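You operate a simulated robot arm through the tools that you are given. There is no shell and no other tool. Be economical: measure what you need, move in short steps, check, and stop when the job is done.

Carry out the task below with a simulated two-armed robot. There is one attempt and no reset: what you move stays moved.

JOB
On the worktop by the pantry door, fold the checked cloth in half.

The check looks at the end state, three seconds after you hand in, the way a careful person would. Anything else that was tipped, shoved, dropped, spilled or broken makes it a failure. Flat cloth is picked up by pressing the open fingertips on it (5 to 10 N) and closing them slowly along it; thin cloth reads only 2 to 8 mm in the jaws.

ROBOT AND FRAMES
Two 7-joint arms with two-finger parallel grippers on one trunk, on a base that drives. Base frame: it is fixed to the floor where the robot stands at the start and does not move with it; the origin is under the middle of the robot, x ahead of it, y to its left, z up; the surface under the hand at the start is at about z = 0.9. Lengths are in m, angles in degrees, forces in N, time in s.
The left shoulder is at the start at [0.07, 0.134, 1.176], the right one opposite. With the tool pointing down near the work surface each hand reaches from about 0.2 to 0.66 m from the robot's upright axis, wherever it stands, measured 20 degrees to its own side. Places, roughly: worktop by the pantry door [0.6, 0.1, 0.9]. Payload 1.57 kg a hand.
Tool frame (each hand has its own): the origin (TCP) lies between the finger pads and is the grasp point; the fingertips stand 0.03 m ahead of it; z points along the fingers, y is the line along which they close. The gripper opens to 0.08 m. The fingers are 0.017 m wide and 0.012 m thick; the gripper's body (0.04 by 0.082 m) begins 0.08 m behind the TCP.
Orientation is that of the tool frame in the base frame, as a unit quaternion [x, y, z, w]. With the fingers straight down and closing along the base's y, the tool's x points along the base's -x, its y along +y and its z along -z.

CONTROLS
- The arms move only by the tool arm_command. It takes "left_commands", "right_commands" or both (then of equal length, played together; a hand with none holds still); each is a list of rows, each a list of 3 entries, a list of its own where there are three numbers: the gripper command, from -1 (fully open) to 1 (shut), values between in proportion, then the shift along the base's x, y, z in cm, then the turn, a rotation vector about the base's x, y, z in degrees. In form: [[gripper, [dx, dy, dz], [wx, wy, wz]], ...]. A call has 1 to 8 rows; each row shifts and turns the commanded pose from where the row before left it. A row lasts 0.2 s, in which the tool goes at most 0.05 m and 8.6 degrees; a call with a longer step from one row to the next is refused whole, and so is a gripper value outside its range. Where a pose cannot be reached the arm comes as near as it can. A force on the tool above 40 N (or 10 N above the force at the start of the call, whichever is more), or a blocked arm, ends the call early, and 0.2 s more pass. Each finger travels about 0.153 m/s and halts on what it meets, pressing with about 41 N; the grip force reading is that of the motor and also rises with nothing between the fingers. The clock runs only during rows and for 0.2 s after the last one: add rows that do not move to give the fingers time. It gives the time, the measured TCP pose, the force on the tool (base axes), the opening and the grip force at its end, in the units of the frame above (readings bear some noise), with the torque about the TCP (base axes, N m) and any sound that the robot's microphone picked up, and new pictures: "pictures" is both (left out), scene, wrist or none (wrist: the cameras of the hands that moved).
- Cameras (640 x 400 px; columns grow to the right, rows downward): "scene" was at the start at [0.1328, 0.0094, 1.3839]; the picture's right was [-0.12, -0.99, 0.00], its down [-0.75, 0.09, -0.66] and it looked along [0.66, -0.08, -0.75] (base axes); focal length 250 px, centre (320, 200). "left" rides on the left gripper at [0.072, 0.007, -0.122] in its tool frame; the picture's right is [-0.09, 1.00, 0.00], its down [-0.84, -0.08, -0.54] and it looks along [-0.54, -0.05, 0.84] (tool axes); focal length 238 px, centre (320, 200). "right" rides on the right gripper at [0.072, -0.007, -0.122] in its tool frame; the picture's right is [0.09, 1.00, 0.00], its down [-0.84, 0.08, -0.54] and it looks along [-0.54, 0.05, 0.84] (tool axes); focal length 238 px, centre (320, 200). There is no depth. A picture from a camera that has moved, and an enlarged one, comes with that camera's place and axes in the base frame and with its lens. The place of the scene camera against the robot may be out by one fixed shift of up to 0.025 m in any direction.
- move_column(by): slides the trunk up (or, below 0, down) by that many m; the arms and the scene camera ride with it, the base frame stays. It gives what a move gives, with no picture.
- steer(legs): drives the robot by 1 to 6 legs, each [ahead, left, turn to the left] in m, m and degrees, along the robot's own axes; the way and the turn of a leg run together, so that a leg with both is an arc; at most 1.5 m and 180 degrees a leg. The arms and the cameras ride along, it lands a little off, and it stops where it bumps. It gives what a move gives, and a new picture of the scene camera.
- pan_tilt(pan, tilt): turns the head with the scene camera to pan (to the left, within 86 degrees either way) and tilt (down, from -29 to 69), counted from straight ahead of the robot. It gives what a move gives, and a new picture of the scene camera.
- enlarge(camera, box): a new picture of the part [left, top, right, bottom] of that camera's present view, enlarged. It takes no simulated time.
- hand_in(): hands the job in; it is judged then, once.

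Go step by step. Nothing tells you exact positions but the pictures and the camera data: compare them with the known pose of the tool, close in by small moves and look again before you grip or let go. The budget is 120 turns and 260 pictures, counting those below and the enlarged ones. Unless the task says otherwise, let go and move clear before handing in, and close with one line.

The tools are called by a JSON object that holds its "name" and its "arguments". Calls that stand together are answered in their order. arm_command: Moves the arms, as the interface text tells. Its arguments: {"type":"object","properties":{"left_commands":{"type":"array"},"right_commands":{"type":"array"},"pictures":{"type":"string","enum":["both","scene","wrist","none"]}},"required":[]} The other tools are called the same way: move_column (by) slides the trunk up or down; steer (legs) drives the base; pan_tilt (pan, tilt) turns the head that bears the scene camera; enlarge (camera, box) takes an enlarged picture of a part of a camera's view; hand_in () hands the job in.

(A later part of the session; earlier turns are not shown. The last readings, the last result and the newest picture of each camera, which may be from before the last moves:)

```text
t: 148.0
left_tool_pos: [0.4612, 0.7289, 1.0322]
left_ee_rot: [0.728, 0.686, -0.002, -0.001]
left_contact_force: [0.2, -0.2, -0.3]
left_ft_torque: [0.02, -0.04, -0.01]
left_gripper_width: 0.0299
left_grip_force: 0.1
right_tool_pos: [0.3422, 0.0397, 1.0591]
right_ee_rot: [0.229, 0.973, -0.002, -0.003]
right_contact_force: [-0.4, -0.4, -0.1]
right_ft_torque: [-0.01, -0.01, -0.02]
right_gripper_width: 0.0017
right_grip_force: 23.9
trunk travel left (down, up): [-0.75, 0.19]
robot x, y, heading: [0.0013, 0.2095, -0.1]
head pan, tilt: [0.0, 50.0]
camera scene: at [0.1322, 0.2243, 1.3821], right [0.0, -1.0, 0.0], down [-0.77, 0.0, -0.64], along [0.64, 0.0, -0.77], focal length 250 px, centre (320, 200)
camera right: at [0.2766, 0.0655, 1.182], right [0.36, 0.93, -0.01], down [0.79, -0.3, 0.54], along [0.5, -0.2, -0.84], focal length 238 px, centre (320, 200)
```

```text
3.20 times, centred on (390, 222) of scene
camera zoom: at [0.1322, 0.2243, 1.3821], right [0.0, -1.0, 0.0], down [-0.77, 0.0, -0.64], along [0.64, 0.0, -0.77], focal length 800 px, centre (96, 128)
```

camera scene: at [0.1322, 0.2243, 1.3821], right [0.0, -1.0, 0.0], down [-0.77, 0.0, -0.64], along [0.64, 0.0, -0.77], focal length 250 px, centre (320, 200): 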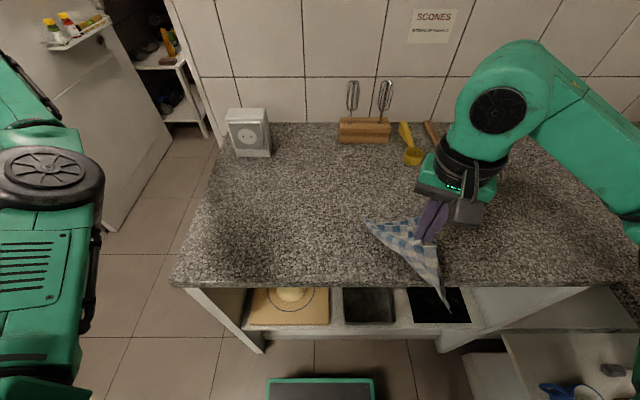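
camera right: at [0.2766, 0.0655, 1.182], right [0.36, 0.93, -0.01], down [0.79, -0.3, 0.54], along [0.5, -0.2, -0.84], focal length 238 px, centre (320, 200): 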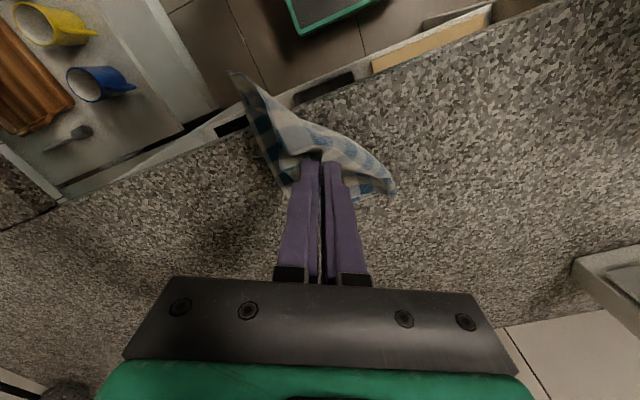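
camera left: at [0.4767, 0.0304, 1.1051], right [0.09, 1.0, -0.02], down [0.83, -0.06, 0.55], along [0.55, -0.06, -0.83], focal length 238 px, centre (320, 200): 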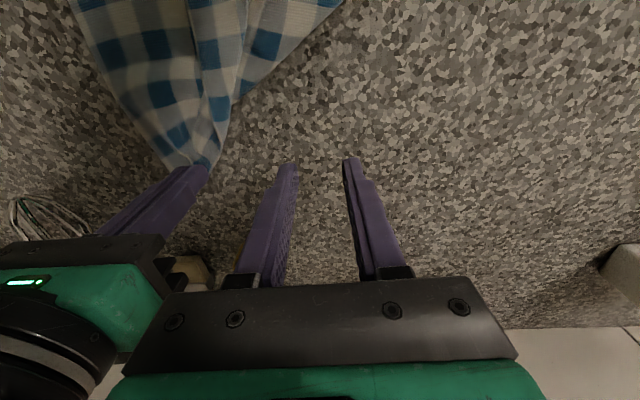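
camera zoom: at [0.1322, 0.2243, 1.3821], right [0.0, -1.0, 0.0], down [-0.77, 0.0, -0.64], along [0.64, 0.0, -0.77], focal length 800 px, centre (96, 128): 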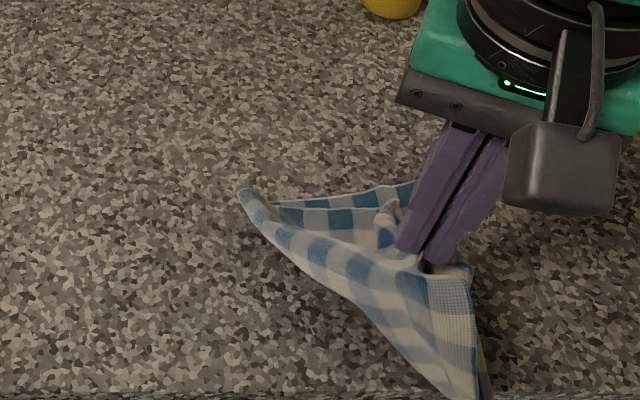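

The near end is hanging over the counter's front edge, so I'll bring it forward onto the worktop and look.

{"name": "arm_command", "arguments": {"right_commands": [[1, [3, 0, 0.5], [0, 0, 0]], [1, [3.5, 0, 0], [0, 0, 0]], [1, [3.5, 0, 0], [0, 0, 0]], [1, [0, 0, 0], [0, 0, 0]]]}}

{"name": "enlarge", "arguments": {"camera": "scene", "box": [290, 140, 490, 265]}}

```text
t: 149.0
left_tool_pos: [0.4602, 0.7285, 1.0331]
left_ee_rot: [0.727, 0.686, -0.001, -0.001]
left_contact_force: [-0.2, 0.1, -0.5]
left_ft_torque: [0.0, -0.01, -0.01]
left_gripper_width: 0.0299
left_grip_force: 0.0
right_tool_pos: [0.4441, 0.0385, 1.0668]
right_ee_rot: [0.229, 0.973, -0.002, -0.004]
right_contact_force: [-0.7, -0.1, -0.5]
right_ft_torque: [-0.04, -0.01, -0.02]
right_gripper_width: 0.0018
right_grip_force: 23.7
trunk travel left (down, up): [-0.75, 0.19]
robot x, y, heading: [0.0023, 0.2121, -0.1]
head pan, tilt: [0.0, 50.0]
camera scene: at [0.1316, 0.224, 1.3822], right [0.0, -1.0, 0.0], down [-0.77, 0.0, -0.64], along [0.64, 0.0, -0.77], focal length 250 px, centre (320, 200)
camera right: at [0.3776, 0.0644, 1.1877], right [0.36, 0.93, 0.0], down [0.79, -0.3, 0.54], along [0.5, -0.2, -0.84], focal length 238 px, centre (320, 200)
```

scene: 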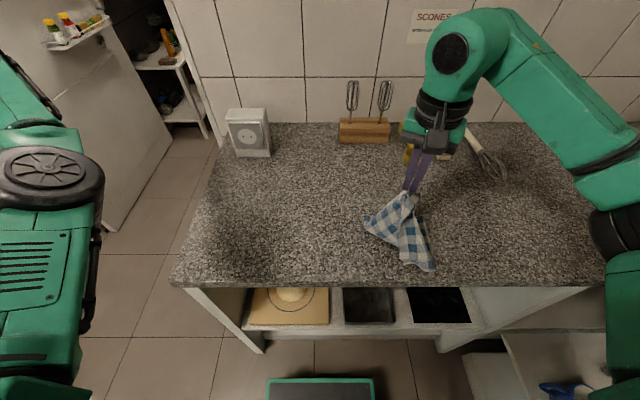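
right: 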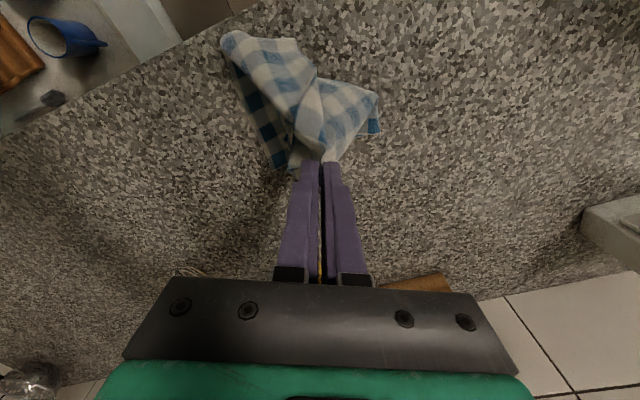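

```text
3.20 times, centred on (390, 202) of scene
camera zoom: at [0.1316, 0.224, 1.3822], right [0.0, -1.0, 0.0], down [-0.77, 0.0, -0.64], along [0.64, 0.0, -0.77], focal length 800 px, centre (96, 192)
```

zoom: 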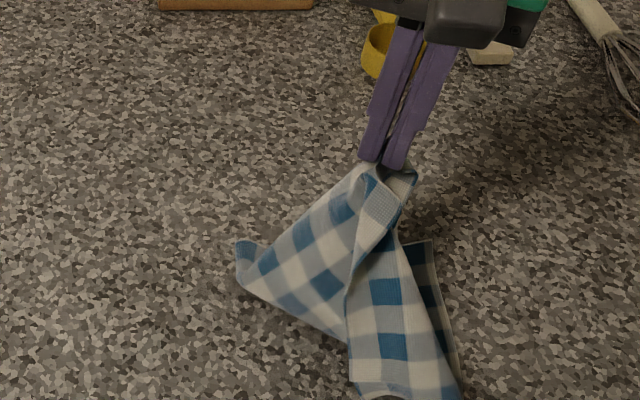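

The cloth is safe on the worktop, and the right hand holds its near-left corner. I'll carry that corner back out to the left to reopen the cloth.

{"name": "arm_command", "arguments": {"right_commands": [[1, [-0.5, 3.5, 0], [0, 0, 0]], [1, [-1, 3.5, -1], [0, 0, 0]], [1, [-1, 3.5, -2], [0, 0, 0]], [1, [-1, 3.5, -2.5], [0, 0, 0]], [1, [-1, 3.5, -3], [0, 0, 0]], [1, [-1, 2.5, -3], [0, 0, 0]], [1, [0, 0, -0.5], [0, 0, 0]], [1, [0, 0, 0], [0, 0, 0]]]}}

{"name": "enlarge", "arguments": {"camera": "scene", "box": [250, 140, 450, 265]}}

```text
t: 150.8
left_tool_pos: [0.4609, 0.7296, 1.0334]
left_ee_rot: [0.728, 0.686, -0.002, 0.0]
left_contact_force: [-0.6, -0.5, -0.1]
left_ft_torque: [-0.01, 0.01, 0.02]
left_gripper_width: 0.0301
left_grip_force: 0.1
right_tool_pos: [0.3884, 0.2408, 0.9448]
right_ee_rot: [0.229, 0.974, -0.002, -0.004]
right_contact_force: [-0.1, -0.1, 0.3]
right_ft_torque: [0.01, 0.01, -0.01]
right_gripper_width: 0.0018
right_grip_force: 23.7
trunk travel left (down, up): [-0.75, 0.19]
robot x, y, heading: [-0.0003, 0.2008, -0.3]
head pan, tilt: [0.0, 50.0]
camera scene: at [0.1322, 0.2243, 1.3821], right [0.0, -1.0, 0.0], down [-0.77, 0.0, -0.64], along [0.64, 0.0, -0.77], focal length 250 px, centre (320, 200)
camera right: at [0.3213, 0.2677, 1.0676], right [0.36, 0.93, -0.01], down [0.79, -0.3, 0.54], along [0.5, -0.2, -0.84], focal length 238 px, centre (320, 200)
```

scene: 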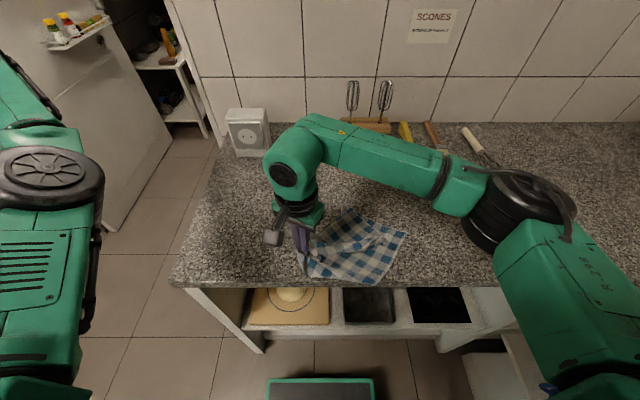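
right: 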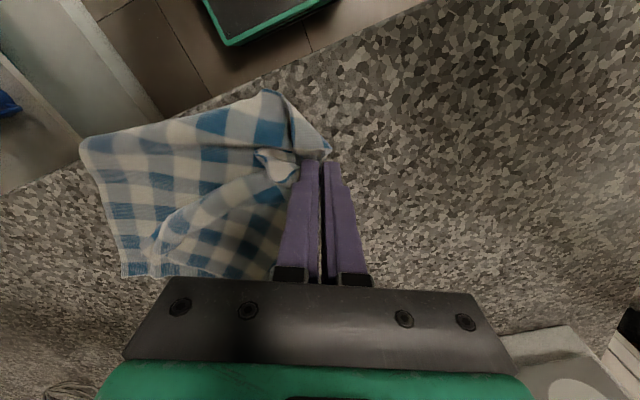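

```text
3.20 times, centred on (350, 202) of scene
camera zoom: at [0.1322, 0.2243, 1.3821], right [0.0, -1.0, 0.0], down [-0.77, 0.0, -0.64], along [0.64, 0.0, -0.77], focal length 800 px, centre (224, 192)
```

zoom: 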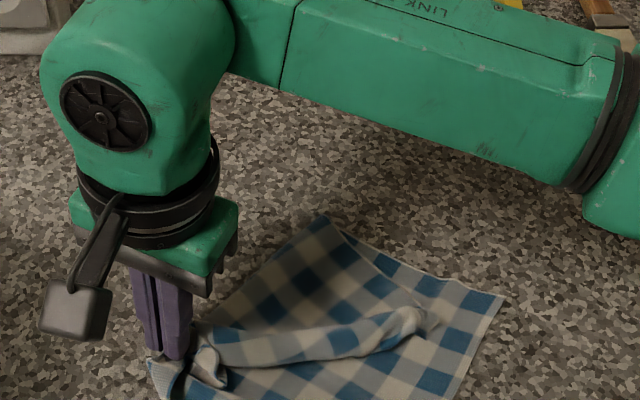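

The far-left corner is still folded over, with its tip at about (0.416, 0.065). I'll let go of the near-left corner here and move over that tip.

{"name": "arm_command", "arguments": {"right_commands": [[0.7, [0, 0, -0.7], [0, 0, 0]], [0.3, [0, 0, 0], [0, 0, 0]], [0.3, [0, 0, 3], [0, 0, 0]], [0.3, [0, 0, 3.5], [0, 0, 0]], [0.3, [0.5, -4.5, 0], [0, 0, 0]], [0.3, [0.5, -4.5, 0], [0, 0, 0]], [0.3, [0.5, -4.5, 0], [0, 0, 0]], [0.3, [0, -2.5, 0], [0, 0, 0]]], "pictures": "wrist"}}

{"name": "enlarge", "arguments": {"camera": "scene", "box": [250, 170, 450, 295]}}

```text
t: 152.6
left_tool_pos: [0.4616, 0.7291, 1.0333]
left_ee_rot: [0.728, 0.686, -0.001, -0.002]
left_contact_force: [-1.5, 0.3, 0.5]
left_ft_torque: [0.01, -0.03, -0.03]
left_gripper_width: 0.0301
left_grip_force: 0.1
right_tool_pos: [0.4018, 0.0776, 1.0016]
right_ee_rot: [0.228, 0.974, -0.002, -0.005]
right_contact_force: [0.1, 0.1, -0.2]
right_ft_torque: [0.01, -0.02, -0.02]
right_gripper_width: 0.0277
right_grip_force: 0.1
trunk travel left (down, up): [-0.75, 0.19]
robot x, y, heading: [0.0008, 0.2054, -0.1]
head pan, tilt: [0.0, 50.0]
camera right: at [0.3365, 0.1038, 1.1238], right [0.36, 0.93, 0.0], down [0.79, -0.3, 0.54], along [0.5, -0.2, -0.84], focal length 238 px, centre (320, 200)
```

right: 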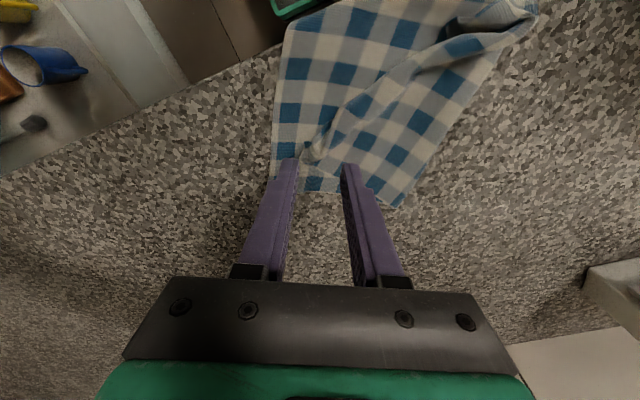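

```text
3.20 times, centred on (350, 232) of scene
camera zoom: at [0.1319, 0.223, 1.3822], right [0.0, -1.0, 0.0], down [-0.77, 0.0, -0.64], along [0.64, 0.0, -0.77], focal length 800 px, centre (224, 96)
```

zoom: 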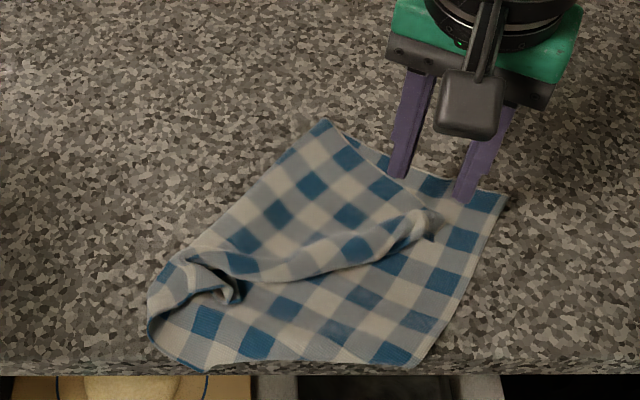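

I see the near side now overhangs the counter's front edge. I'll press on the middle and push the whole cloth about 9 cm away from the edge.

{"name": "arm_command", "arguments": {"right_commands": [[0.3, [-1.5, 1.5, -3], [0, 0, 0]], [0.3, [0, 0, -2.5], [0, 0, 0]], [0.3, [0, 0, -1.3], [0, 0, 0]], [0.3, [0, 0, -0.4], [0, 0, 0]], [0.3, [0, 0, 0], [0, 0, 0]]], "pictures": "none"}}

{"name": "arm_command", "arguments": {"right_commands": [[0.3, [1, 0, 0], [0, 0, 0]], [0.3, [1.5, 0, 0], [0, 0, 0]], [0.3, [1.5, 0, 0], [0, 0, 0]], [0.3, [1.5, 0, 0], [0, 0, 0]], [0.3, [1.5, 0, 0], [0, 0, 0]], [0.3, [1.5, 0, 0], [0, 0, 0]], [0.3, [1.5, 0, 0], [0, 0, 0]], [0.3, [0, 0, 0], [0, 0, 0]]], "pictures": "scene"}}

```text
t: 153.8
left_tool_pos: [0.4586, 0.7299, 1.0342]
left_ee_rot: [0.728, 0.686, -0.002, -0.001]
left_contact_force: [0.0, 0.2, 0.3]
left_ft_torque: [-0.02, 0.03, 0.0]
left_gripper_width: 0.0299
left_grip_force: 0.1
right_tool_pos: [0.3871, 0.0932, 0.9328]
right_ee_rot: [0.23, 0.973, -0.001, -0.002]
right_contact_force: [3.3, -1.4, 23.8]
right_ft_torque: [0.3, -0.17, -0.08]
right_gripper_width: 0.0271
right_grip_force: 0.1
trunk travel left (down, up): [-0.75, 0.19]
robot x, y, heading: [0.0006, 0.2043, -0.2]
head pan, tilt: [0.0, 50.0]
```

```text
t: 155.6
left_tool_pos: [0.4584, 0.7299, 1.034]
left_ee_rot: [0.728, 0.686, -0.001, 0.0]
left_contact_force: [-0.1, 0.0, -0.7]
left_ft_torque: [0.0, -0.02, -0.02]
left_gripper_width: 0.0301
left_grip_force: 0.0
right_tool_pos: [0.4884, 0.094, 0.9318]
right_ee_rot: [0.229, 0.973, -0.002, -0.002]
right_contact_force: [-2.2, 0.4, 14.4]
right_ft_torque: [0.23, 0.02, 0.02]
right_gripper_width: 0.0274
right_grip_force: 0.1
trunk travel left (down, up): [-0.75, 0.19]
robot x, y, heading: [-0.0023, 0.2032, -0.3]
head pan, tilt: [0.0, 50.0]
camera scene: at [0.1287, 0.2244, 1.3825], right [0.0, -1.0, 0.0], down [-0.76, 0.0, -0.64], along [0.64, 0.0, -0.76], focal length 250 px, centre (320, 200)
```

scene: 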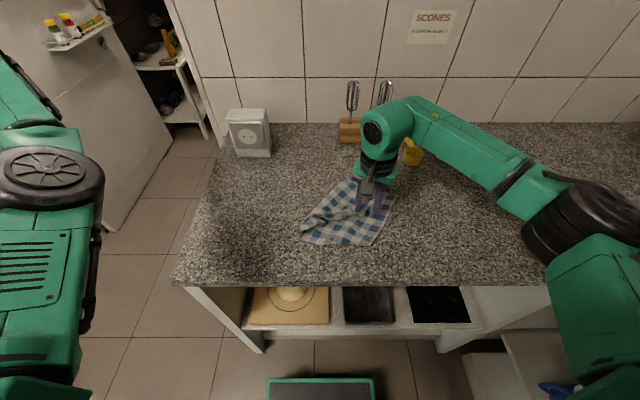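

It slides along well. While still pressing I'll turn the hand by about +32° to square the cloth up, then lift and look.

{"name": "arm_command", "arguments": {"right_commands": [[0.3, [0, 0, 0], [0, 0, 8]], [0.3, [0, 0, 0], [0, 0, 8]], [0.3, [0, 0, 0], [0, 0, 8]], [0.3, [0, 0, 0], [0, 0, 8]], [0.3, [0, 0, 2], [0, 0, 0]], [0.3, [-1, 1, 4], [0, 0, 0]], [0.3, [-3, 3, 1], [0, 0, 0]], [0.3, [-3, 3, 0], [0, 0, 0]]], "pictures": "wrist"}}

{"name": "enlarge", "arguments": {"camera": "scene", "box": [270, 140, 470, 265]}}

```text
t: 157.4
left_tool_pos: [0.4607, 0.7294, 1.031]
left_ee_rot: [0.728, 0.686, -0.002, -0.001]
left_contact_force: [0.2, -0.1, 0.2]
left_ft_torque: [-0.02, 0.0, 0.01]
left_gripper_width: 0.0299
left_grip_force: 0.1
right_tool_pos: [0.4135, 0.1653, 1.0007]
right_ee_rot: [-0.047, 0.999, -0.004, -0.004]
right_contact_force: [0.4, 0.8, -0.3]
right_ft_torque: [-0.02, -0.03, 0.03]
right_gripper_width: 0.0281
right_grip_force: 0.1
trunk travel left (down, up): [-0.75, 0.19]
robot x, y, heading: [0.0002, 0.2087, -0.4]
head pan, tilt: [0.0, 50.0]
camera right: at [0.3452, 0.1529, 1.1217], right [-0.19, 0.98, -0.01], down [0.83, 0.16, 0.53], along [0.53, 0.09, -0.85], focal length 238 px, centre (320, 200)
```

right: 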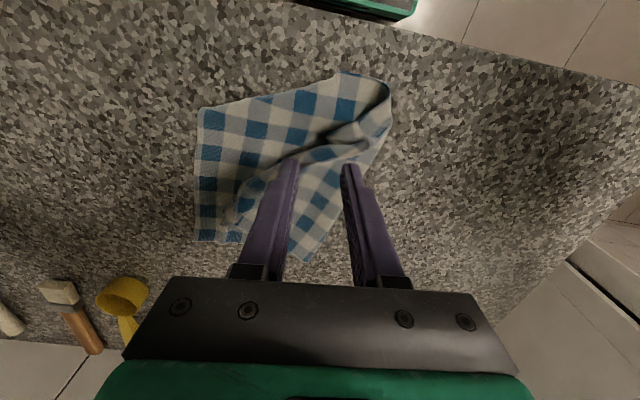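

```text
3.20 times, centred on (370, 202) of scene
camera zoom: at [0.132, 0.2255, 1.3821], right [0.0, -1.0, 0.0], down [-0.77, 0.0, -0.64], along [0.64, 0.0, -0.77], focal length 800 px, centre (160, 192)
```

zoom: 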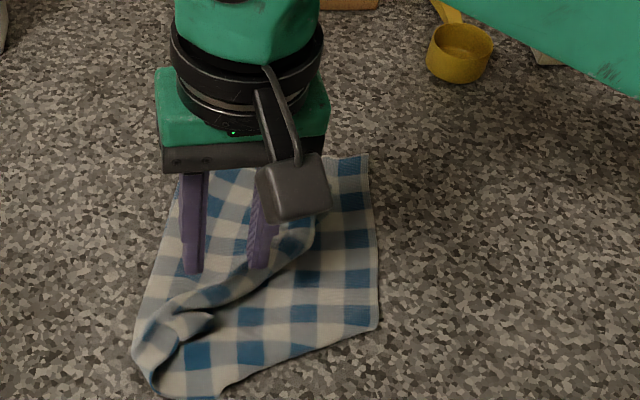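

The near 5 cm got tucked underneath. I'll press on the single bottom layer near the right edge and drag the cloth towards me until that part drops over the counter's edge and unfolds, then slide it back.

{"name": "arm_command", "arguments": {"right_commands": [[0.3, [2.8, -4.0, 0], [0, 0, 0]], [0.3, [2.8, -4.3, -1], [0, 0, 0]], [0.3, [0, 0, -3], [0, 0, 0]], [0.3, [0, 0, -2], [0, 0, 0]], [0.3, [0, 0, -0.7], [0, 0, 0]], [0.3, [0, 0, -0.35], [0, 0, 0]], [0.3, [0, 0, 0], [0, 0, 0]]], "pictures": "none"}}

{"name": "arm_command", "arguments": {"right_commands": [[0.3, [-1.5, 0, 0], [0, 0, 0]], [0.3, [-2.2, 0, 0], [0, 0, 0]], [0.3, [-2.2, 0, 0], [0, 0, 0]], [0.3, [-2.2, 0, 0], [0, 0, 0]], [0.3, [-2.2, 0, 0], [0, 0, 0]], [0.3, [-2.2, 0, 0], [0, 0, 0]], [0.3, [-1.5, 0, 0], [0, 0, 0]], [0.3, [0, 0, 0], [0, 0, 0]]]}}

```text
refused: row 2 steps farther than a row can; nothing moved
```

```text
t: 159.2
left_tool_pos: [0.4605, 0.7299, 1.0321]
left_ee_rot: [0.728, 0.686, -0.002, -0.002]
left_contact_force: [0.4, -0.3, 0.1]
left_ft_torque: [-0.01, 0.02, 0.0]
left_gripper_width: 0.03
left_grip_force: 0.2
right_tool_pos: [0.2781, 0.1644, 0.9998]
right_ee_rot: [-0.048, 0.999, -0.003, -0.004]
right_contact_force: [0.7, -0.4, -0.6]
right_ft_torque: [0.03, -0.03, -0.02]
right_gripper_width: 0.028
right_grip_force: 0.0
trunk travel left (down, up): [-0.75, 0.19]
robot x, y, heading: [0.0025, 0.2035, 0.0]
head pan, tilt: [0.0, 50.0]
camera scene: at [0.1324, 0.2242, 1.3821], right [0.0, -1.0, 0.0], down [-0.77, 0.0, -0.64], along [0.64, 0.0, -0.77], focal length 250 px, centre (320, 200)
camera right: at [0.207, 0.1511, 1.1218], right [-0.19, 0.98, 0.0], down [0.83, 0.16, 0.53], along [0.53, 0.1, -0.85], focal length 238 px, centre (320, 200)
```

scene: 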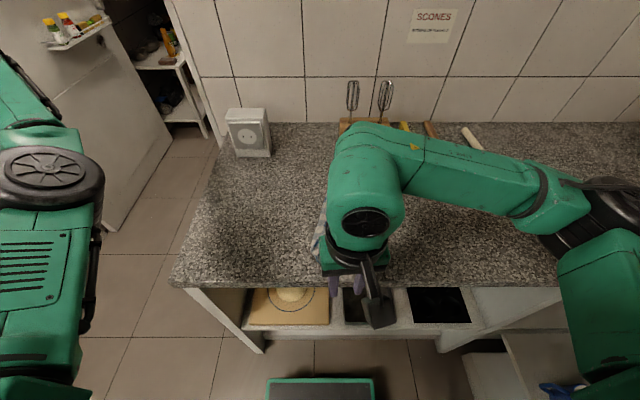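
right: 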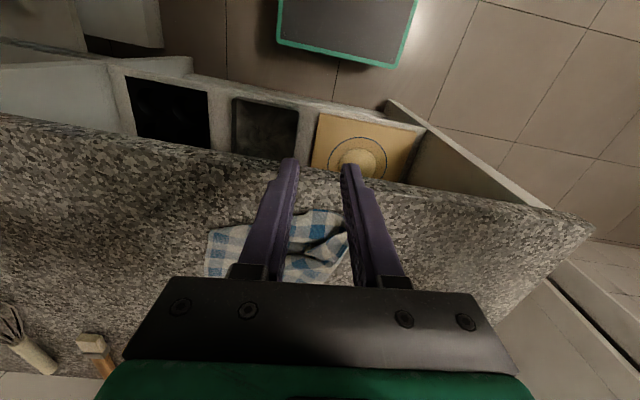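

The first call was refused, so the second only moved through the air; no harm done. I'll go to the pressing spot now.

{"name": "arm_command", "arguments": {"right_commands": [[0.3, [3.8, -1.7, 0], [0, 0, 0]], [0.3, [3.8, -1.7, 0], [0, 0, 0]], [0.3, [3.8, -1.7, 0], [0, 0, 0]], [0.3, [3.8, -1.7, -1], [0, 0, 0]], [0.3, [3.8, -1.7, -1], [0, 0, 0]], [0.3, [0, 0, -3], [0, 0, 0]], [0.3, [0, 0, -1.6], [0, 0, 0]], [0.3, [0, 0, -0.3], [0, 0, 0]]], "pictures": "none"}}

```text
t: 161.0
left_tool_pos: [0.4601, 0.7299, 1.0323]
left_ee_rot: [0.727, 0.686, -0.002, -0.002]
left_contact_force: [0.7, 0.5, 0.0]
left_ft_torque: [0.02, -0.03, -0.01]
left_gripper_width: 0.0302
left_grip_force: 0.0
right_tool_pos: [0.4666, 0.0774, 0.9334]
right_ee_rot: [-0.048, 0.999, -0.003, -0.002]
right_contact_force: [0.8, -0.2, 4.2]
right_ft_torque: [0.06, -0.02, -0.02]
right_gripper_width: 0.0275
right_grip_force: 0.1
trunk travel left (down, up): [-0.75, 0.19]
robot x, y, heading: [-0.0008, 0.205, -0.1]
head pan, tilt: [0.0, 50.0]
```

{"name": "arm_command", "arguments": {"right_commands": [[0.3, [0, 0, -0.12], [0, 0, 0]], [0.3, [-2.2, 0, 0], [0, 0, 0]], [0.3, [-2.2, 0, 0], [0, 0, 0]], [0.3, [-2.2, 0, 0], [0, 0, 0]], [0.3, [-2.2, 0, 0], [0, 0, 0]], [0.3, [-2.2, 0, 0], [0, 0, 0]], [0.3, [-1.5, 0, 0], [0, 0, 0]], [0.3, [0, 0, 0], [0, 0, 0]]]}}

```text
t: 162.8
left_tool_pos: [0.4584, 0.7318, 1.0327]
left_ee_rot: [0.727, 0.686, -0.002, -0.001]
left_contact_force: [0.2, 0.0, -0.1]
left_ft_torque: [0.0, 0.02, -0.03]
left_gripper_width: 0.0302
left_grip_force: 0.0
right_tool_pos: [0.3408, 0.0788, 0.9318]
right_ee_rot: [-0.048, 0.999, -0.002, -0.002]
right_contact_force: [4.9, -0.1, 31.0]
right_ft_torque: [0.76, -0.33, -0.14]
right_gripper_width: 0.0274
right_grip_force: 0.0
trunk travel left (down, up): [-0.75, 0.19]
robot x, y, heading: [-0.0015, 0.2033, -0.2]
head pan, tilt: [0.0, 50.0]
camera scene: at [0.13, 0.2254, 1.3824], right [0.0, -1.0, 0.0], down [-0.77, 0.0, -0.64], along [0.64, 0.0, -0.77], focal length 250 px, centre (320, 200)
camera right: at [0.2698, 0.0659, 1.0538], right [-0.19, 0.98, -0.01], down [0.83, 0.16, 0.54], along [0.53, 0.1, -0.84], focal length 238 px, centre (320, 200)
```

scene: 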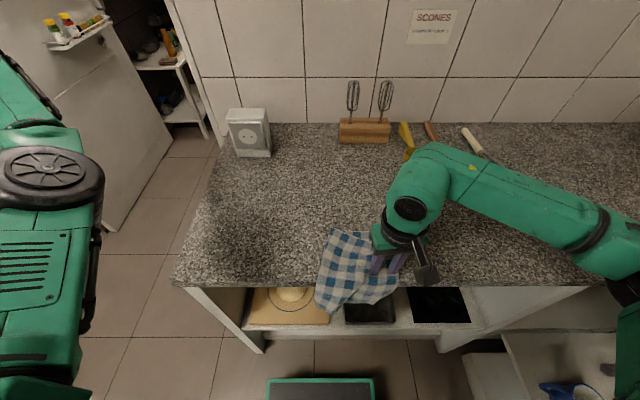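
right: 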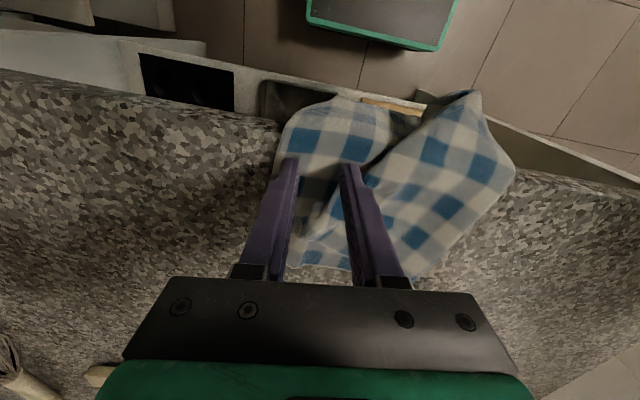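

The near part hangs over the edge now. I'll slide it back onto the worktop.

{"name": "arm_command", "arguments": {"right_commands": [[0.3, [1.5, 0, 0], [0, 0, 0]], [0.3, [2.3, 0, 0], [0, 0, 0]], [0.3, [2.3, 0, 0], [0, 0, 0]], [0.3, [2.3, 0, 0], [0, 0, 0]], [0.3, [2.3, 0, 0], [0, 0, 0]], [0.3, [2.3, 0, 0], [0, 0, 0]], [0.3, [2.3, 0, 0], [0, 0, 0]], [0.3, [2.0, 0, 0], [0, 0, 0]]], "pictures": "none"}}

{"name": "arm_command", "arguments": {"right_commands": [[0.3, [0, 0, 2], [0, 0, 0]], [0.3, [-2, 1, 4], [0, 0, 0]], [0.3, [-4, 1.5, 2], [0, 0, 0]], [0.3, [-4, 2, 0], [0, 0, 0]], [0.3, [0, 0, 0], [0, 0, 0]]], "pictures": "wrist"}}

{"name": "enlarge", "arguments": {"camera": "scene", "box": [270, 140, 470, 265]}}

```text
t: 164.6
left_tool_pos: [0.4578, 0.73, 1.0337]
left_ee_rot: [0.728, 0.686, -0.001, 0.001]
left_contact_force: [-0.8, -0.1, 0.2]
left_ft_torque: [0.0, 0.03, -0.03]
left_gripper_width: 0.03
left_grip_force: 0.1
right_tool_pos: [0.5116, 0.0782, 0.9326]
right_ee_rot: [-0.047, 0.999, -0.003, -0.002]
right_contact_force: [-3.4, -0.7, 19.9]
right_ft_torque: [0.46, 0.06, 0.1]
right_gripper_width: 0.0275
right_grip_force: 0.0
trunk travel left (down, up): [-0.75, 0.19]
robot x, y, heading: [-0.0008, 0.2067, -0.4]
head pan, tilt: [0.0, 50.0]
```

```text
t: 165.8
left_tool_pos: [0.4603, 0.7294, 1.032]
left_ee_rot: [0.728, 0.686, -0.002, -0.001]
left_contact_force: [-0.6, 0.0, -0.2]
left_ft_torque: [0.02, -0.04, -0.03]
left_gripper_width: 0.0304
left_grip_force: 0.0
right_tool_pos: [0.4138, 0.1214, 1.0118]
right_ee_rot: [-0.049, 0.999, -0.003, -0.004]
right_contact_force: [-0.8, 0.4, -0.8]
right_ft_torque: [-0.04, -0.01, 0.01]
right_gripper_width: 0.0282
right_grip_force: 0.0
trunk travel left (down, up): [-0.75, 0.19]
robot x, y, heading: [-0.0056, 0.2057, 0.0]
head pan, tilt: [0.0, 50.0]
camera right: at [0.3451, 0.1085, 1.1338], right [-0.19, 0.98, 0.0], down [0.83, 0.16, 0.53], along [0.53, 0.1, -0.85], focal length 238 px, centre (320, 200)
```

right: 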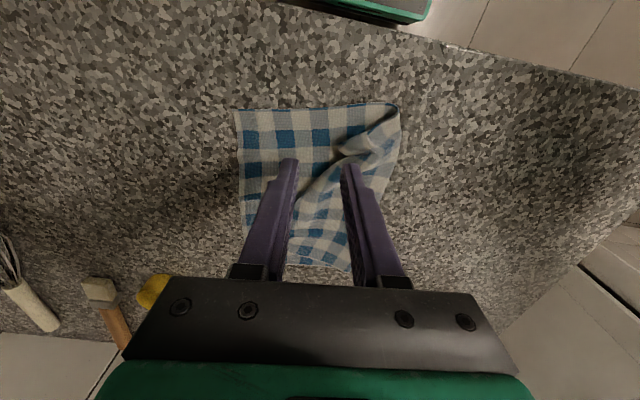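

```text
3.20 times, centred on (370, 202) of scene
camera zoom: at [0.1324, 0.2241, 1.3821], right [0.0, -1.0, 0.0], down [-0.77, 0.0, -0.64], along [0.64, 0.0, -0.77], focal length 800 px, centre (160, 192)
```

zoom: 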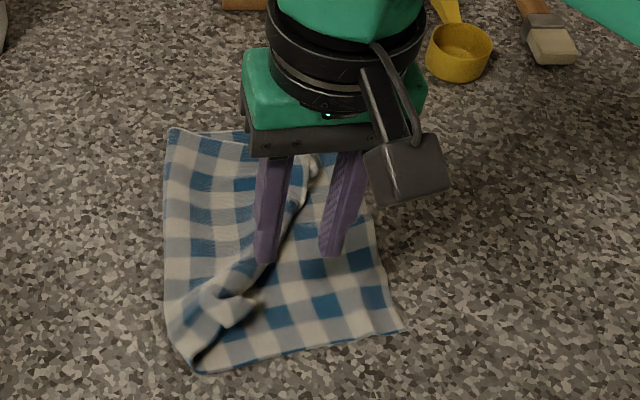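

Excellent: the near edge came out flat. The left half now lies folded over with the crease exactly in the middle (bottom about 14.6 cm wide). What remains is to bring the top layer's two corners out to the right edge. Let me look at the near one.

{"name": "enlarge", "arguments": {"camera": "right", "box": [220, 90, 420, 215]}}

```text
3.20 times, centred on (320, 152) of right
camera zoom: at [0.3451, 0.1085, 1.1338], right [-0.19, 0.98, 0.0], down [0.83, 0.16, 0.53], along [0.53, 0.1, -0.85], focal length 763 px, centre (320, 352)
```

zoom: 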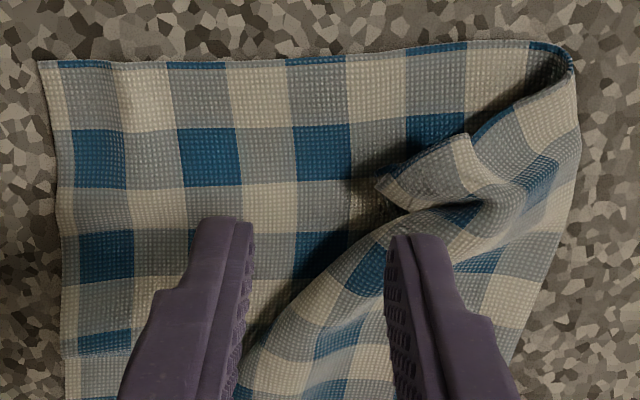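

The near corner tip stands up at about (0.42, 0.142), pointing right. I'll turn the hand to straddle it along x and pinch it from both sides without pressing.

{"name": "arm_command", "arguments": {"right_commands": [[0.2, [0, 0.5, 0], [0, 0, -8.4]], [0.2, [0, 0.5, 0], [0, 0, -8.4]], [0.2, [0, 0.5, 0], [0, 0, -8.4]], [0.2, [0, 0.5, 0], [0, 0, -8.4]], [0.2, [0, 0.5, 0], [0, 0, -8.4]], [0.2, [0, 0.5, 0], [0, 0, -8.4]], [0.2, [0, 0.3, 0], [0, 0, -8.4]], [0.2, [0.3, 0, 0], [0, 0, -8.4]]], "pictures": "none"}}

{"name": "arm_command", "arguments": {"right_commands": [[0.2, [0.4, 0, -1.5], [0, 0, -8.4]], [0.2, [0.4, 0, -1.5], [0, 0, -8.4]], [0.2, [0, 0, -1.0], [0, 0, -8.4]], [0.2, [0, 0, -1.0], [0, 0, -2.6]], [0.2, [0, 0, 0], [0, 0, 0]]], "pictures": "none"}}

{"name": "enlarge", "arguments": {"camera": "right", "box": [160, 50, 480, 250]}}

```text
t: 167.6
left_tool_pos: [0.4613, 0.7295, 1.0324]
left_ee_rot: [0.728, 0.686, -0.002, -0.002]
left_contact_force: [0.4, 0.4, 0.1]
left_ft_torque: [-0.02, 0.04, -0.01]
left_gripper_width: 0.03
left_grip_force: 0.1
right_tool_pos: [0.4189, 0.1575, 1.0098]
right_ee_rot: [0.514, 0.858, -0.001, -0.004]
right_contact_force: [-0.2, 1.1, 0.4]
right_ft_torque: [0.0, -0.05, -0.03]
right_gripper_width: 0.0321
right_grip_force: 0.0
trunk travel left (down, up): [-0.75, 0.19]
robot x, y, heading: [0.0019, 0.2083, -0.1]
head pan, tilt: [0.0, 50.0]
```

```text
t: 168.8
left_tool_pos: [0.4591, 0.729, 1.0324]
left_ee_rot: [0.728, 0.686, -0.002, -0.002]
left_contact_force: [-1.0, -0.7, -1.0]
left_ft_torque: [0.01, 0.02, -0.01]
left_gripper_width: 0.0299
left_grip_force: 0.0
right_tool_pos: [0.4279, 0.1576, 0.9596]
right_ee_rot: [0.705, 0.709, 0.0, -0.004]
right_contact_force: [0.2, -0.1, -0.5]
right_ft_torque: [-0.03, 0.0, -0.02]
right_gripper_width: 0.0321
right_grip_force: 0.1
trunk travel left (down, up): [-0.75, 0.19]
robot x, y, heading: [0.0041, 0.2047, -0.0]
head pan, tilt: [0.0, 50.0]
```

```text
2.00 times, centred on (320, 150) of right
camera zoom: at [0.4217, 0.2274, 1.0817], right [0.99, 0.1, -0.01], down [0.09, -0.84, 0.54], along [0.05, -0.53, -0.84], focal length 477 px, centre (320, 300)
```

zoom: 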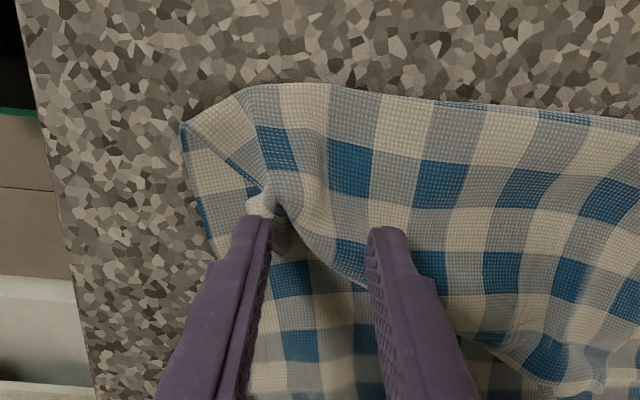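

The corner tip is right at the left finger. I'll shift 1.9 cm nearer so it sits between the fingers, lower to just above the bottom layer and close.

{"name": "arm_command", "arguments": {"right_commands": [[0.2, [-1.9, 0, 0], [0, 0, 0]], [0.2, [0, 0, -1.2], [0, 0, 0]], [0.2, [0, 0, -1.1], [0, 0, 0]], [0.2, [0, 0, 0], [0, 0, 0]]], "pictures": "none"}}

{"name": "enlarge", "arguments": {"camera": "right", "box": [160, 50, 480, 250]}}

```text
t: 169.8
left_tool_pos: [0.4602, 0.7297, 1.0327]
left_ee_rot: [0.728, 0.686, -0.002, -0.001]
left_contact_force: [-0.2, 0.3, -0.3]
left_ft_torque: [-0.01, 0.02, -0.01]
left_gripper_width: 0.0297
left_grip_force: 0.1
right_tool_pos: [0.4088, 0.1569, 0.9385]
right_ee_rot: [0.704, 0.71, 0.001, -0.005]
right_contact_force: [-0.2, -0.5, 0.0]
right_ft_torque: [0.07, 0.02, -0.02]
right_gripper_width: 0.0321
right_grip_force: 0.0
trunk travel left (down, up): [-0.75, 0.19]
robot x, y, heading: [0.0023, 0.211, -0.2]
head pan, tilt: [0.0, 50.0]
```

```text
2.00 times, centred on (320, 150) of right
camera zoom: at [0.4018, 0.2277, 1.0599], right [0.99, 0.1, 0.0], down [0.09, -0.84, 0.54], along [0.05, -0.53, -0.84], focal length 477 px, centre (320, 300)
```

zoom: 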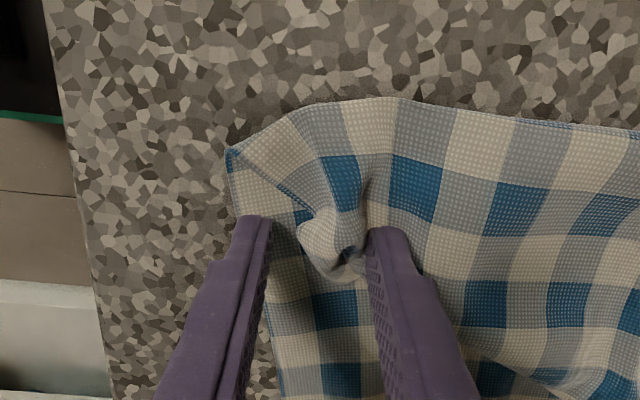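

The corner is between the fingers. I'll close, lift and carry it to the near-right corner.

{"name": "arm_command", "arguments": {"right_commands": [[0.6, [0, 0, 0], [0, 0, 0]], [1, [0, 0, 0], [0, 0, 0]], [1, [0, 0, 0], [0, 0, 0]], [1, [0, -0.5, 1.5], [0, 0, 0]], [1, [0, -1.5, 1.5], [0, 0, 0]], [1, [0, -2.2, 0.8], [0, 0, 0]], [1, [0, -2.2, 0], [0, 0, 0]], [1, [0, 0, 0], [0, 0, 0]]]}}

{"name": "enlarge", "arguments": {"camera": "scene", "box": [270, 140, 470, 265]}}

```text
t: 171.6
left_tool_pos: [0.4619, 0.7297, 1.0321]
left_ee_rot: [0.728, 0.685, -0.003, -0.001]
left_contact_force: [0.4, 0.9, -0.9]
left_ft_torque: [0.0, -0.02, 0.01]
left_gripper_width: 0.03
left_grip_force: 0.1
right_tool_pos: [0.4075, 0.0942, 0.9748]
right_ee_rot: [0.704, 0.711, 0.0, -0.004]
right_contact_force: [-0.4, 0.8, -0.6]
right_ft_torque: [0.01, -0.02, -0.01]
right_gripper_width: 0.0027
right_grip_force: 24.2
trunk travel left (down, up): [-0.75, 0.19]
robot x, y, heading: [-0.0038, 0.2069, -0.4]
head pan, tilt: [0.0, 50.0]
camera scene: at [0.1324, 0.2248, 1.3821], right [0.0, -1.0, 0.0], down [-0.77, 0.0, -0.64], along [0.64, 0.0, -0.77], focal length 250 px, centre (320, 200)
camera right: at [0.4015, 0.1647, 1.0965], right [0.99, 0.1, -0.01], down [0.09, -0.84, 0.54], along [0.05, -0.53, -0.84], focal length 238 px, centre (320, 200)
```

scene: 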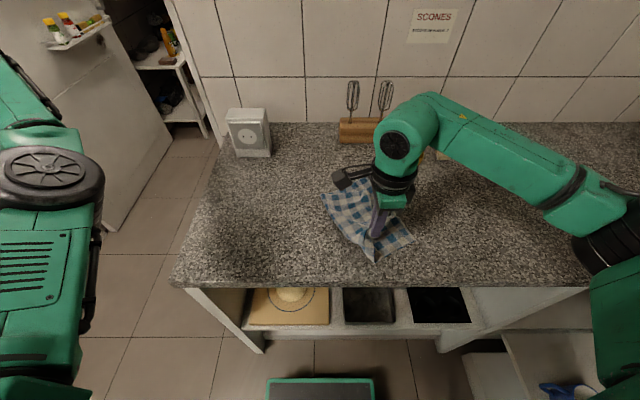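
right: 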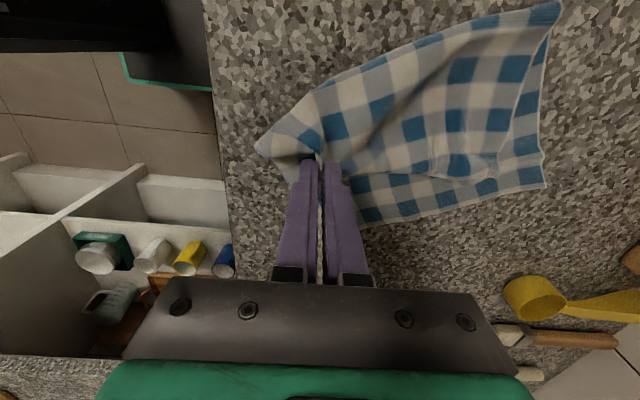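

```text
3.20 times, centred on (370, 202) of scene
camera zoom: at [0.1324, 0.2248, 1.3821], right [0.0, -1.0, 0.0], down [-0.77, 0.0, -0.64], along [0.64, 0.0, -0.77], focal length 800 px, centre (160, 192)
```

zoom: 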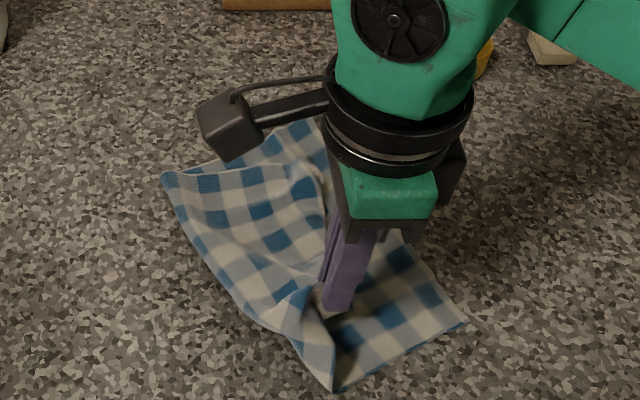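

The cloth turned along again: I held a pleat rather than the true corner. I'll set it down, let go, and look.

{"name": "arm_command", "arguments": {"right_commands": [[1, [0, 0.5, -1.8], [0, 0, 0]], [1, [0, 0, -1.4], [0, 0, 0]], [0.4, [0, 0, 0], [0, 0, 0]], [0, [0, 0, 0], [0, 0, 0]], [0, [0, 0, 3], [0, 0, 0]], [0, [-1, 3, 3], [0, 0, 0]], [0, [-1, 4, 1], [0, 0, 0]], [0, [0, 2, 0], [0, 0, 0]]], "pictures": "none"}}

{"name": "enlarge", "arguments": {"camera": "scene", "box": [270, 150, 470, 275]}}

{"name": "enlarge", "arguments": {"camera": "right", "box": [180, 0, 580, 250]}}

```text
t: 173.4
left_tool_pos: [0.4609, 0.7306, 1.0334]
left_ee_rot: [0.728, 0.686, -0.003, -0.001]
left_contact_force: [0.3, 0.8, 0.0]
left_ft_torque: [0.0, -0.02, 0.02]
left_gripper_width: 0.0301
left_grip_force: 0.0
right_tool_pos: [0.3879, 0.1891, 1.0141]
right_ee_rot: [0.704, 0.71, 0.0, -0.006]
right_contact_force: [-0.6, -0.6, -0.8]
right_ft_torque: [0.01, 0.02, 0.01]
right_gripper_width: 0.0401
right_grip_force: 0.0
trunk travel left (down, up): [-0.75, 0.19]
robot x, y, heading: [0.0018, 0.2056, -0.3]
head pan, tilt: [0.0, 50.0]
```

```text
3.20 times, centred on (370, 212) of scene
camera zoom: at [0.1325, 0.2245, 1.3821], right [0.0, -1.0, 0.0], down [-0.77, 0.0, -0.64], along [0.64, 0.0, -0.77], focal length 800 px, centre (160, 160)
```

zoom: 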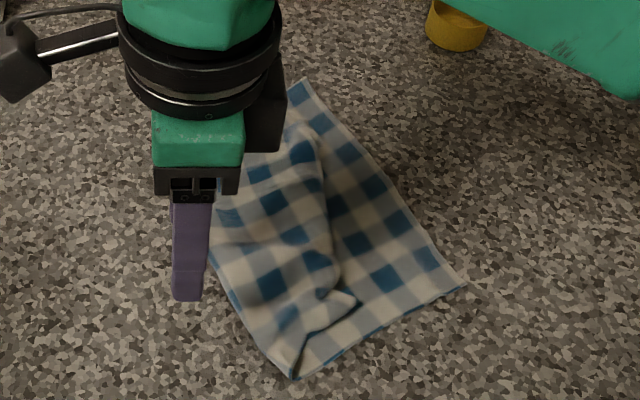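

```text
1.60 times, centred on (380, 125) of right
camera zoom: at [0.3822, 0.2607, 1.1357], right [0.99, 0.1, -0.01], down [0.09, -0.84, 0.54], along [0.05, -0.53, -0.84], focal length 381 px, centre (224, 320)
```

zoom: 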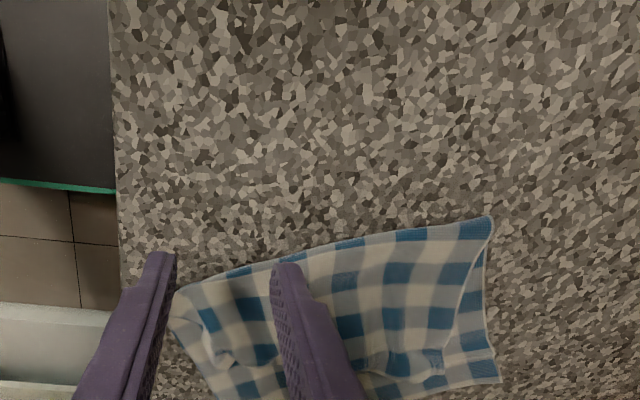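

The crease is now nearly ideal (bottom about 14 cm wide, squared to its right edge), but the top layer's outer strip is pleated under. I'll lift the top layer near its edge so that the strip drops free, starting with the near half.

{"name": "arm_command", "arguments": {"right_commands": [[0.4, [0.9, -2.1, 0], [0, 0, 7.7]], [0.4, [0.9, -2.1, 0], [0, 0, 7.7]], [0.4, [0.9, -2.1, 0], [0, 0, 7.6]], [0.4, [0.9, -2.0, -2], [0, 0, 0]], [0.4, [0, 0, -3], [0, 0, 0]], [0.4, [0, 0, -2], [0, 0, 0]], [0.4, [0, 0, -0.8], [0, 0, 0]], [0.4, [0, 0, 0], [0, 0, 0]]], "pictures": "none"}}

{"name": "enlarge", "arguments": {"camera": "right", "box": [160, 40, 480, 240]}}

```text
t: 175.2
left_tool_pos: [0.4606, 0.7292, 1.0337]
left_ee_rot: [0.728, 0.686, -0.002, -0.002]
left_contact_force: [0.6, 0.4, -0.6]
left_ft_torque: [-0.01, 0.01, 0.0]
left_gripper_width: 0.0301
left_grip_force: 0.2
right_tool_pos: [0.4242, 0.103, 0.9346]
right_ee_rot: [0.549, 0.836, 0.0, -0.005]
right_contact_force: [0.7, -0.5, 1.2]
right_ft_torque: [-0.01, 0.03, 0.01]
right_gripper_width: 0.024
right_grip_force: 0.0
trunk travel left (down, up): [-0.75, 0.19]
robot x, y, heading: [-0.0008, 0.2045, -0.1]
head pan, tilt: [0.0, 50.0]
```

```text
2.00 times, centred on (320, 140) of right
camera zoom: at [0.3908, 0.1664, 1.0567], right [0.88, 0.48, 0.0], down [0.41, -0.74, 0.54], along [0.25, -0.47, -0.84], focal length 477 px, centre (320, 320)
```

zoom: 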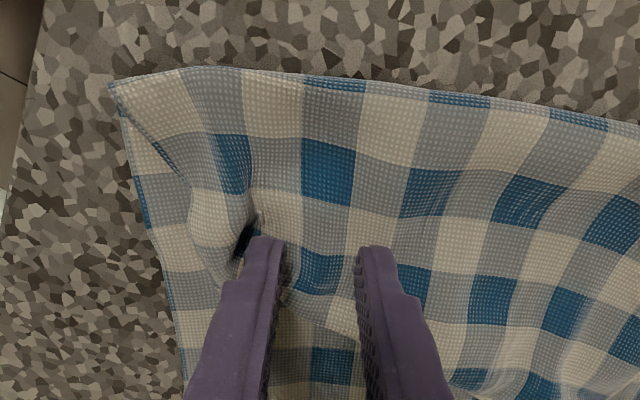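

The visible edge is the true edge after all; about 5 cm of slack sits in a wave behind it. I'll pinch here and pull the edge to the right.

{"name": "arm_command", "arguments": {"right_commands": [[0.4, [0, 0, -0.2], [0, 0, 0]], [0.4, [0, 0, -0.1], [0, 0, 0]], [0.55, [0, 0, 0], [0, 0, 0]], [0.7, [0, 0, 0], [0, 0, 0]], [0.85, [0, 0, 0], [0, 0, 0]], [1, [0, 0, 0], [0, 0, 0]], [1, [0, 0, 0], [0, 0, 0]]], "pictures": "none"}}

{"name": "arm_command", "arguments": {"right_commands": [[1, [0, 0, 1.5], [0, 0, 0]], [1, [0.3, -0.7, 1.5], [0, 0, 0]], [1, [0.7, -1.6, 1], [0, 0, 0]], [1, [0.7, -1.6, 0], [0, 0, 0]], [1, [0.6, -1.4, -1], [0, 0, 0]], [1, [0, 0, 0], [0, 0, 0]]], "pictures": "none"}}

{"name": "enlarge", "arguments": {"camera": "scene", "box": [270, 150, 470, 275]}}

{"name": "enlarge", "arguments": {"camera": "right", "box": [160, 20, 560, 270]}}

```text
t: 176.8
left_tool_pos: [0.4581, 0.7299, 1.0337]
left_ee_rot: [0.728, 0.686, -0.001, 0.001]
left_contact_force: [0.2, 0.4, -0.2]
left_ft_torque: [-0.03, 0.0, 0.03]
left_gripper_width: 0.03
left_grip_force: 0.0
right_tool_pos: [0.4205, 0.1042, 0.9333]
right_ee_rot: [0.548, 0.837, 0.001, -0.004]
right_contact_force: [1.0, -1.0, 22.1]
right_ft_torque: [-0.12, 0.02, -0.02]
right_gripper_width: 0.0018
right_grip_force: 23.8
trunk travel left (down, up): [-0.75, 0.19]
robot x, y, heading: [-0.0011, 0.2092, -0.1]
head pan, tilt: [0.0, 50.0]
```

```text
t: 178.2
left_tool_pos: [0.4603, 0.7301, 1.0327]
left_ee_rot: [0.728, 0.686, -0.003, -0.002]
left_contact_force: [-0.2, -0.1, -0.2]
left_ft_torque: [-0.04, -0.03, -0.02]
left_gripper_width: 0.0299
left_grip_force: 0.0
right_tool_pos: [0.4466, 0.0513, 0.9614]
right_ee_rot: [0.548, 0.837, 0.0, -0.004]
right_contact_force: [0.2, 0.0, 0.1]
right_ft_torque: [0.0, -0.01, 0.01]
right_gripper_width: 0.002
right_grip_force: 23.6
trunk travel left (down, up): [-0.75, 0.19]
robot x, y, heading: [0.0011, 0.2057, -0.3]
head pan, tilt: [0.0, 50.0]
```

```text
3.20 times, centred on (370, 212) of scene
camera zoom: at [0.1323, 0.2244, 1.3821], right [0.0, -1.0, 0.0], down [-0.77, 0.0, -0.64], along [0.64, 0.0, -0.77], focal length 800 px, centre (160, 160)
```

zoom: 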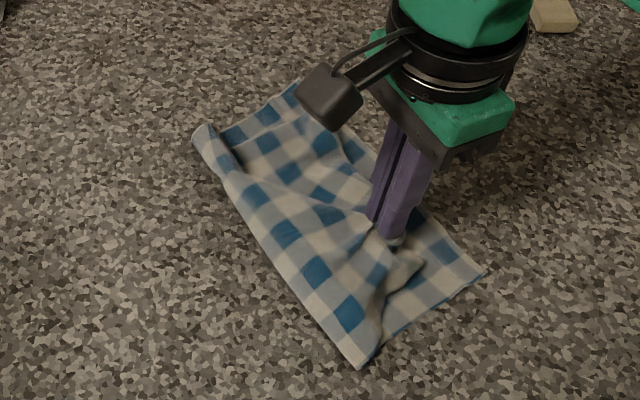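

```text
1.60 times, centred on (360, 145) of right
camera zoom: at [0.4141, 0.1139, 1.0834], right [0.88, 0.48, -0.01], down [0.41, -0.74, 0.54], along [0.25, -0.47, -0.84], focal length 381 px, centre (256, 288)
```

zoom: 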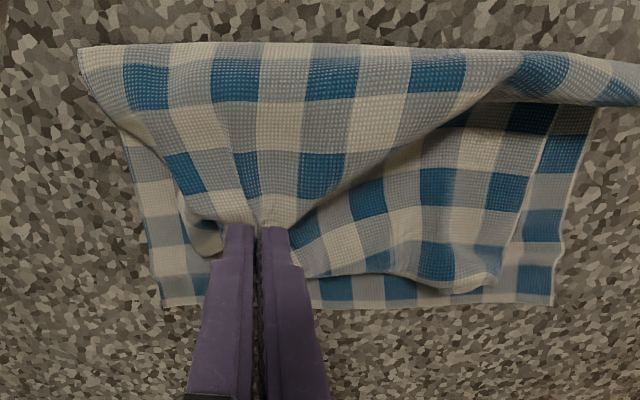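

Very good: the top layer's free edge is now within a centimetre or two of the right edge. A little further right and down, then let go.

{"name": "arm_command", "arguments": {"right_commands": [[1, [0.5, -1.0, -0.4], [0, 0, 0]], [1, [0.4, -1.0, -1.0], [0, 0, 0]], [1, [0, 0, -1.2], [0, 0, 0]], [0.6, [0, 0, 0], [0, 0, 0]], [0.4, [0, 0, 0], [0, 0, 0]], [0.4, [0, 0, 2], [0, 0, 0]], [0.4, [-1, 2.5, 3], [0, 0, 0]], [0.4, [-1, 3, 2], [0, 0, 0]]], "pictures": "none"}}

{"name": "enlarge", "arguments": {"camera": "scene", "box": [270, 150, 470, 275]}}

{"name": "enlarge", "arguments": {"camera": "right", "box": [160, 20, 560, 270]}}

```text
t: 180.0
left_tool_pos: [0.461, 0.7314, 1.0317]
left_ee_rot: [0.727, 0.686, -0.003, -0.001]
left_contact_force: [-0.1, -0.4, -0.1]
left_ft_torque: [-0.02, -0.01, 0.04]
left_gripper_width: 0.0301
left_grip_force: 0.0
right_tool_pos: [0.4356, 0.088, 1.0068]
right_ee_rot: [0.548, 0.837, -0.002, -0.005]
right_contact_force: [0.3, 0.6, -0.5]
right_ft_torque: [-0.01, -0.03, 0.06]
right_gripper_width: 0.0241
right_grip_force: 0.0
trunk travel left (down, up): [-0.75, 0.19]
robot x, y, heading: [-0.0003, 0.2048, -0.4]
head pan, tilt: [0.0, 50.0]
```

```text
3.20 times, centred on (370, 212) of scene
camera zoom: at [0.1321, 0.2258, 1.3821], right [0.0, -1.0, 0.0], down [-0.77, 0.0, -0.64], along [0.64, 0.0, -0.77], focal length 800 px, centre (160, 160)
```

zoom: 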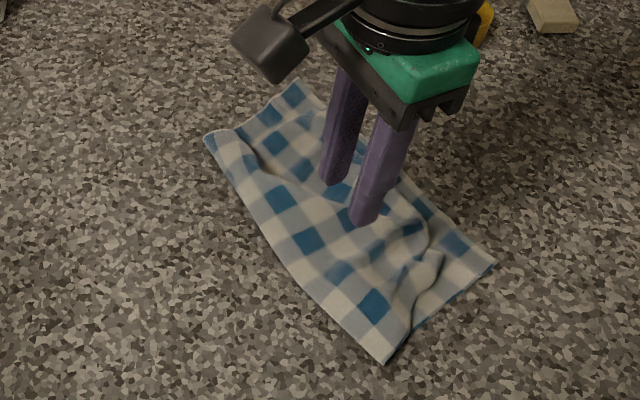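

```text
1.60 times, centred on (360, 145) of right
camera zoom: at [0.4018, 0.1505, 1.1294], right [0.88, 0.48, -0.01], down [0.41, -0.74, 0.54], along [0.25, -0.47, -0.84], focal length 381 px, centre (256, 288)
```

zoom: 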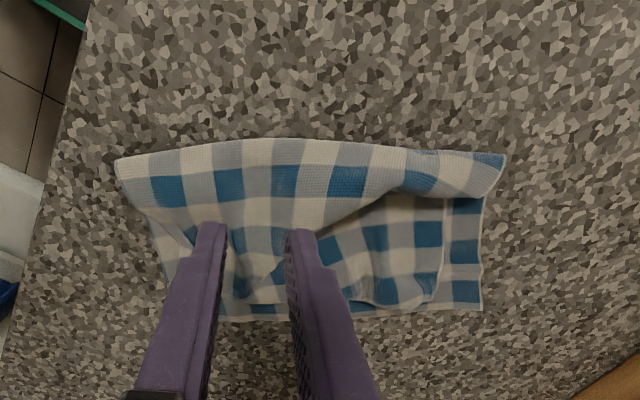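

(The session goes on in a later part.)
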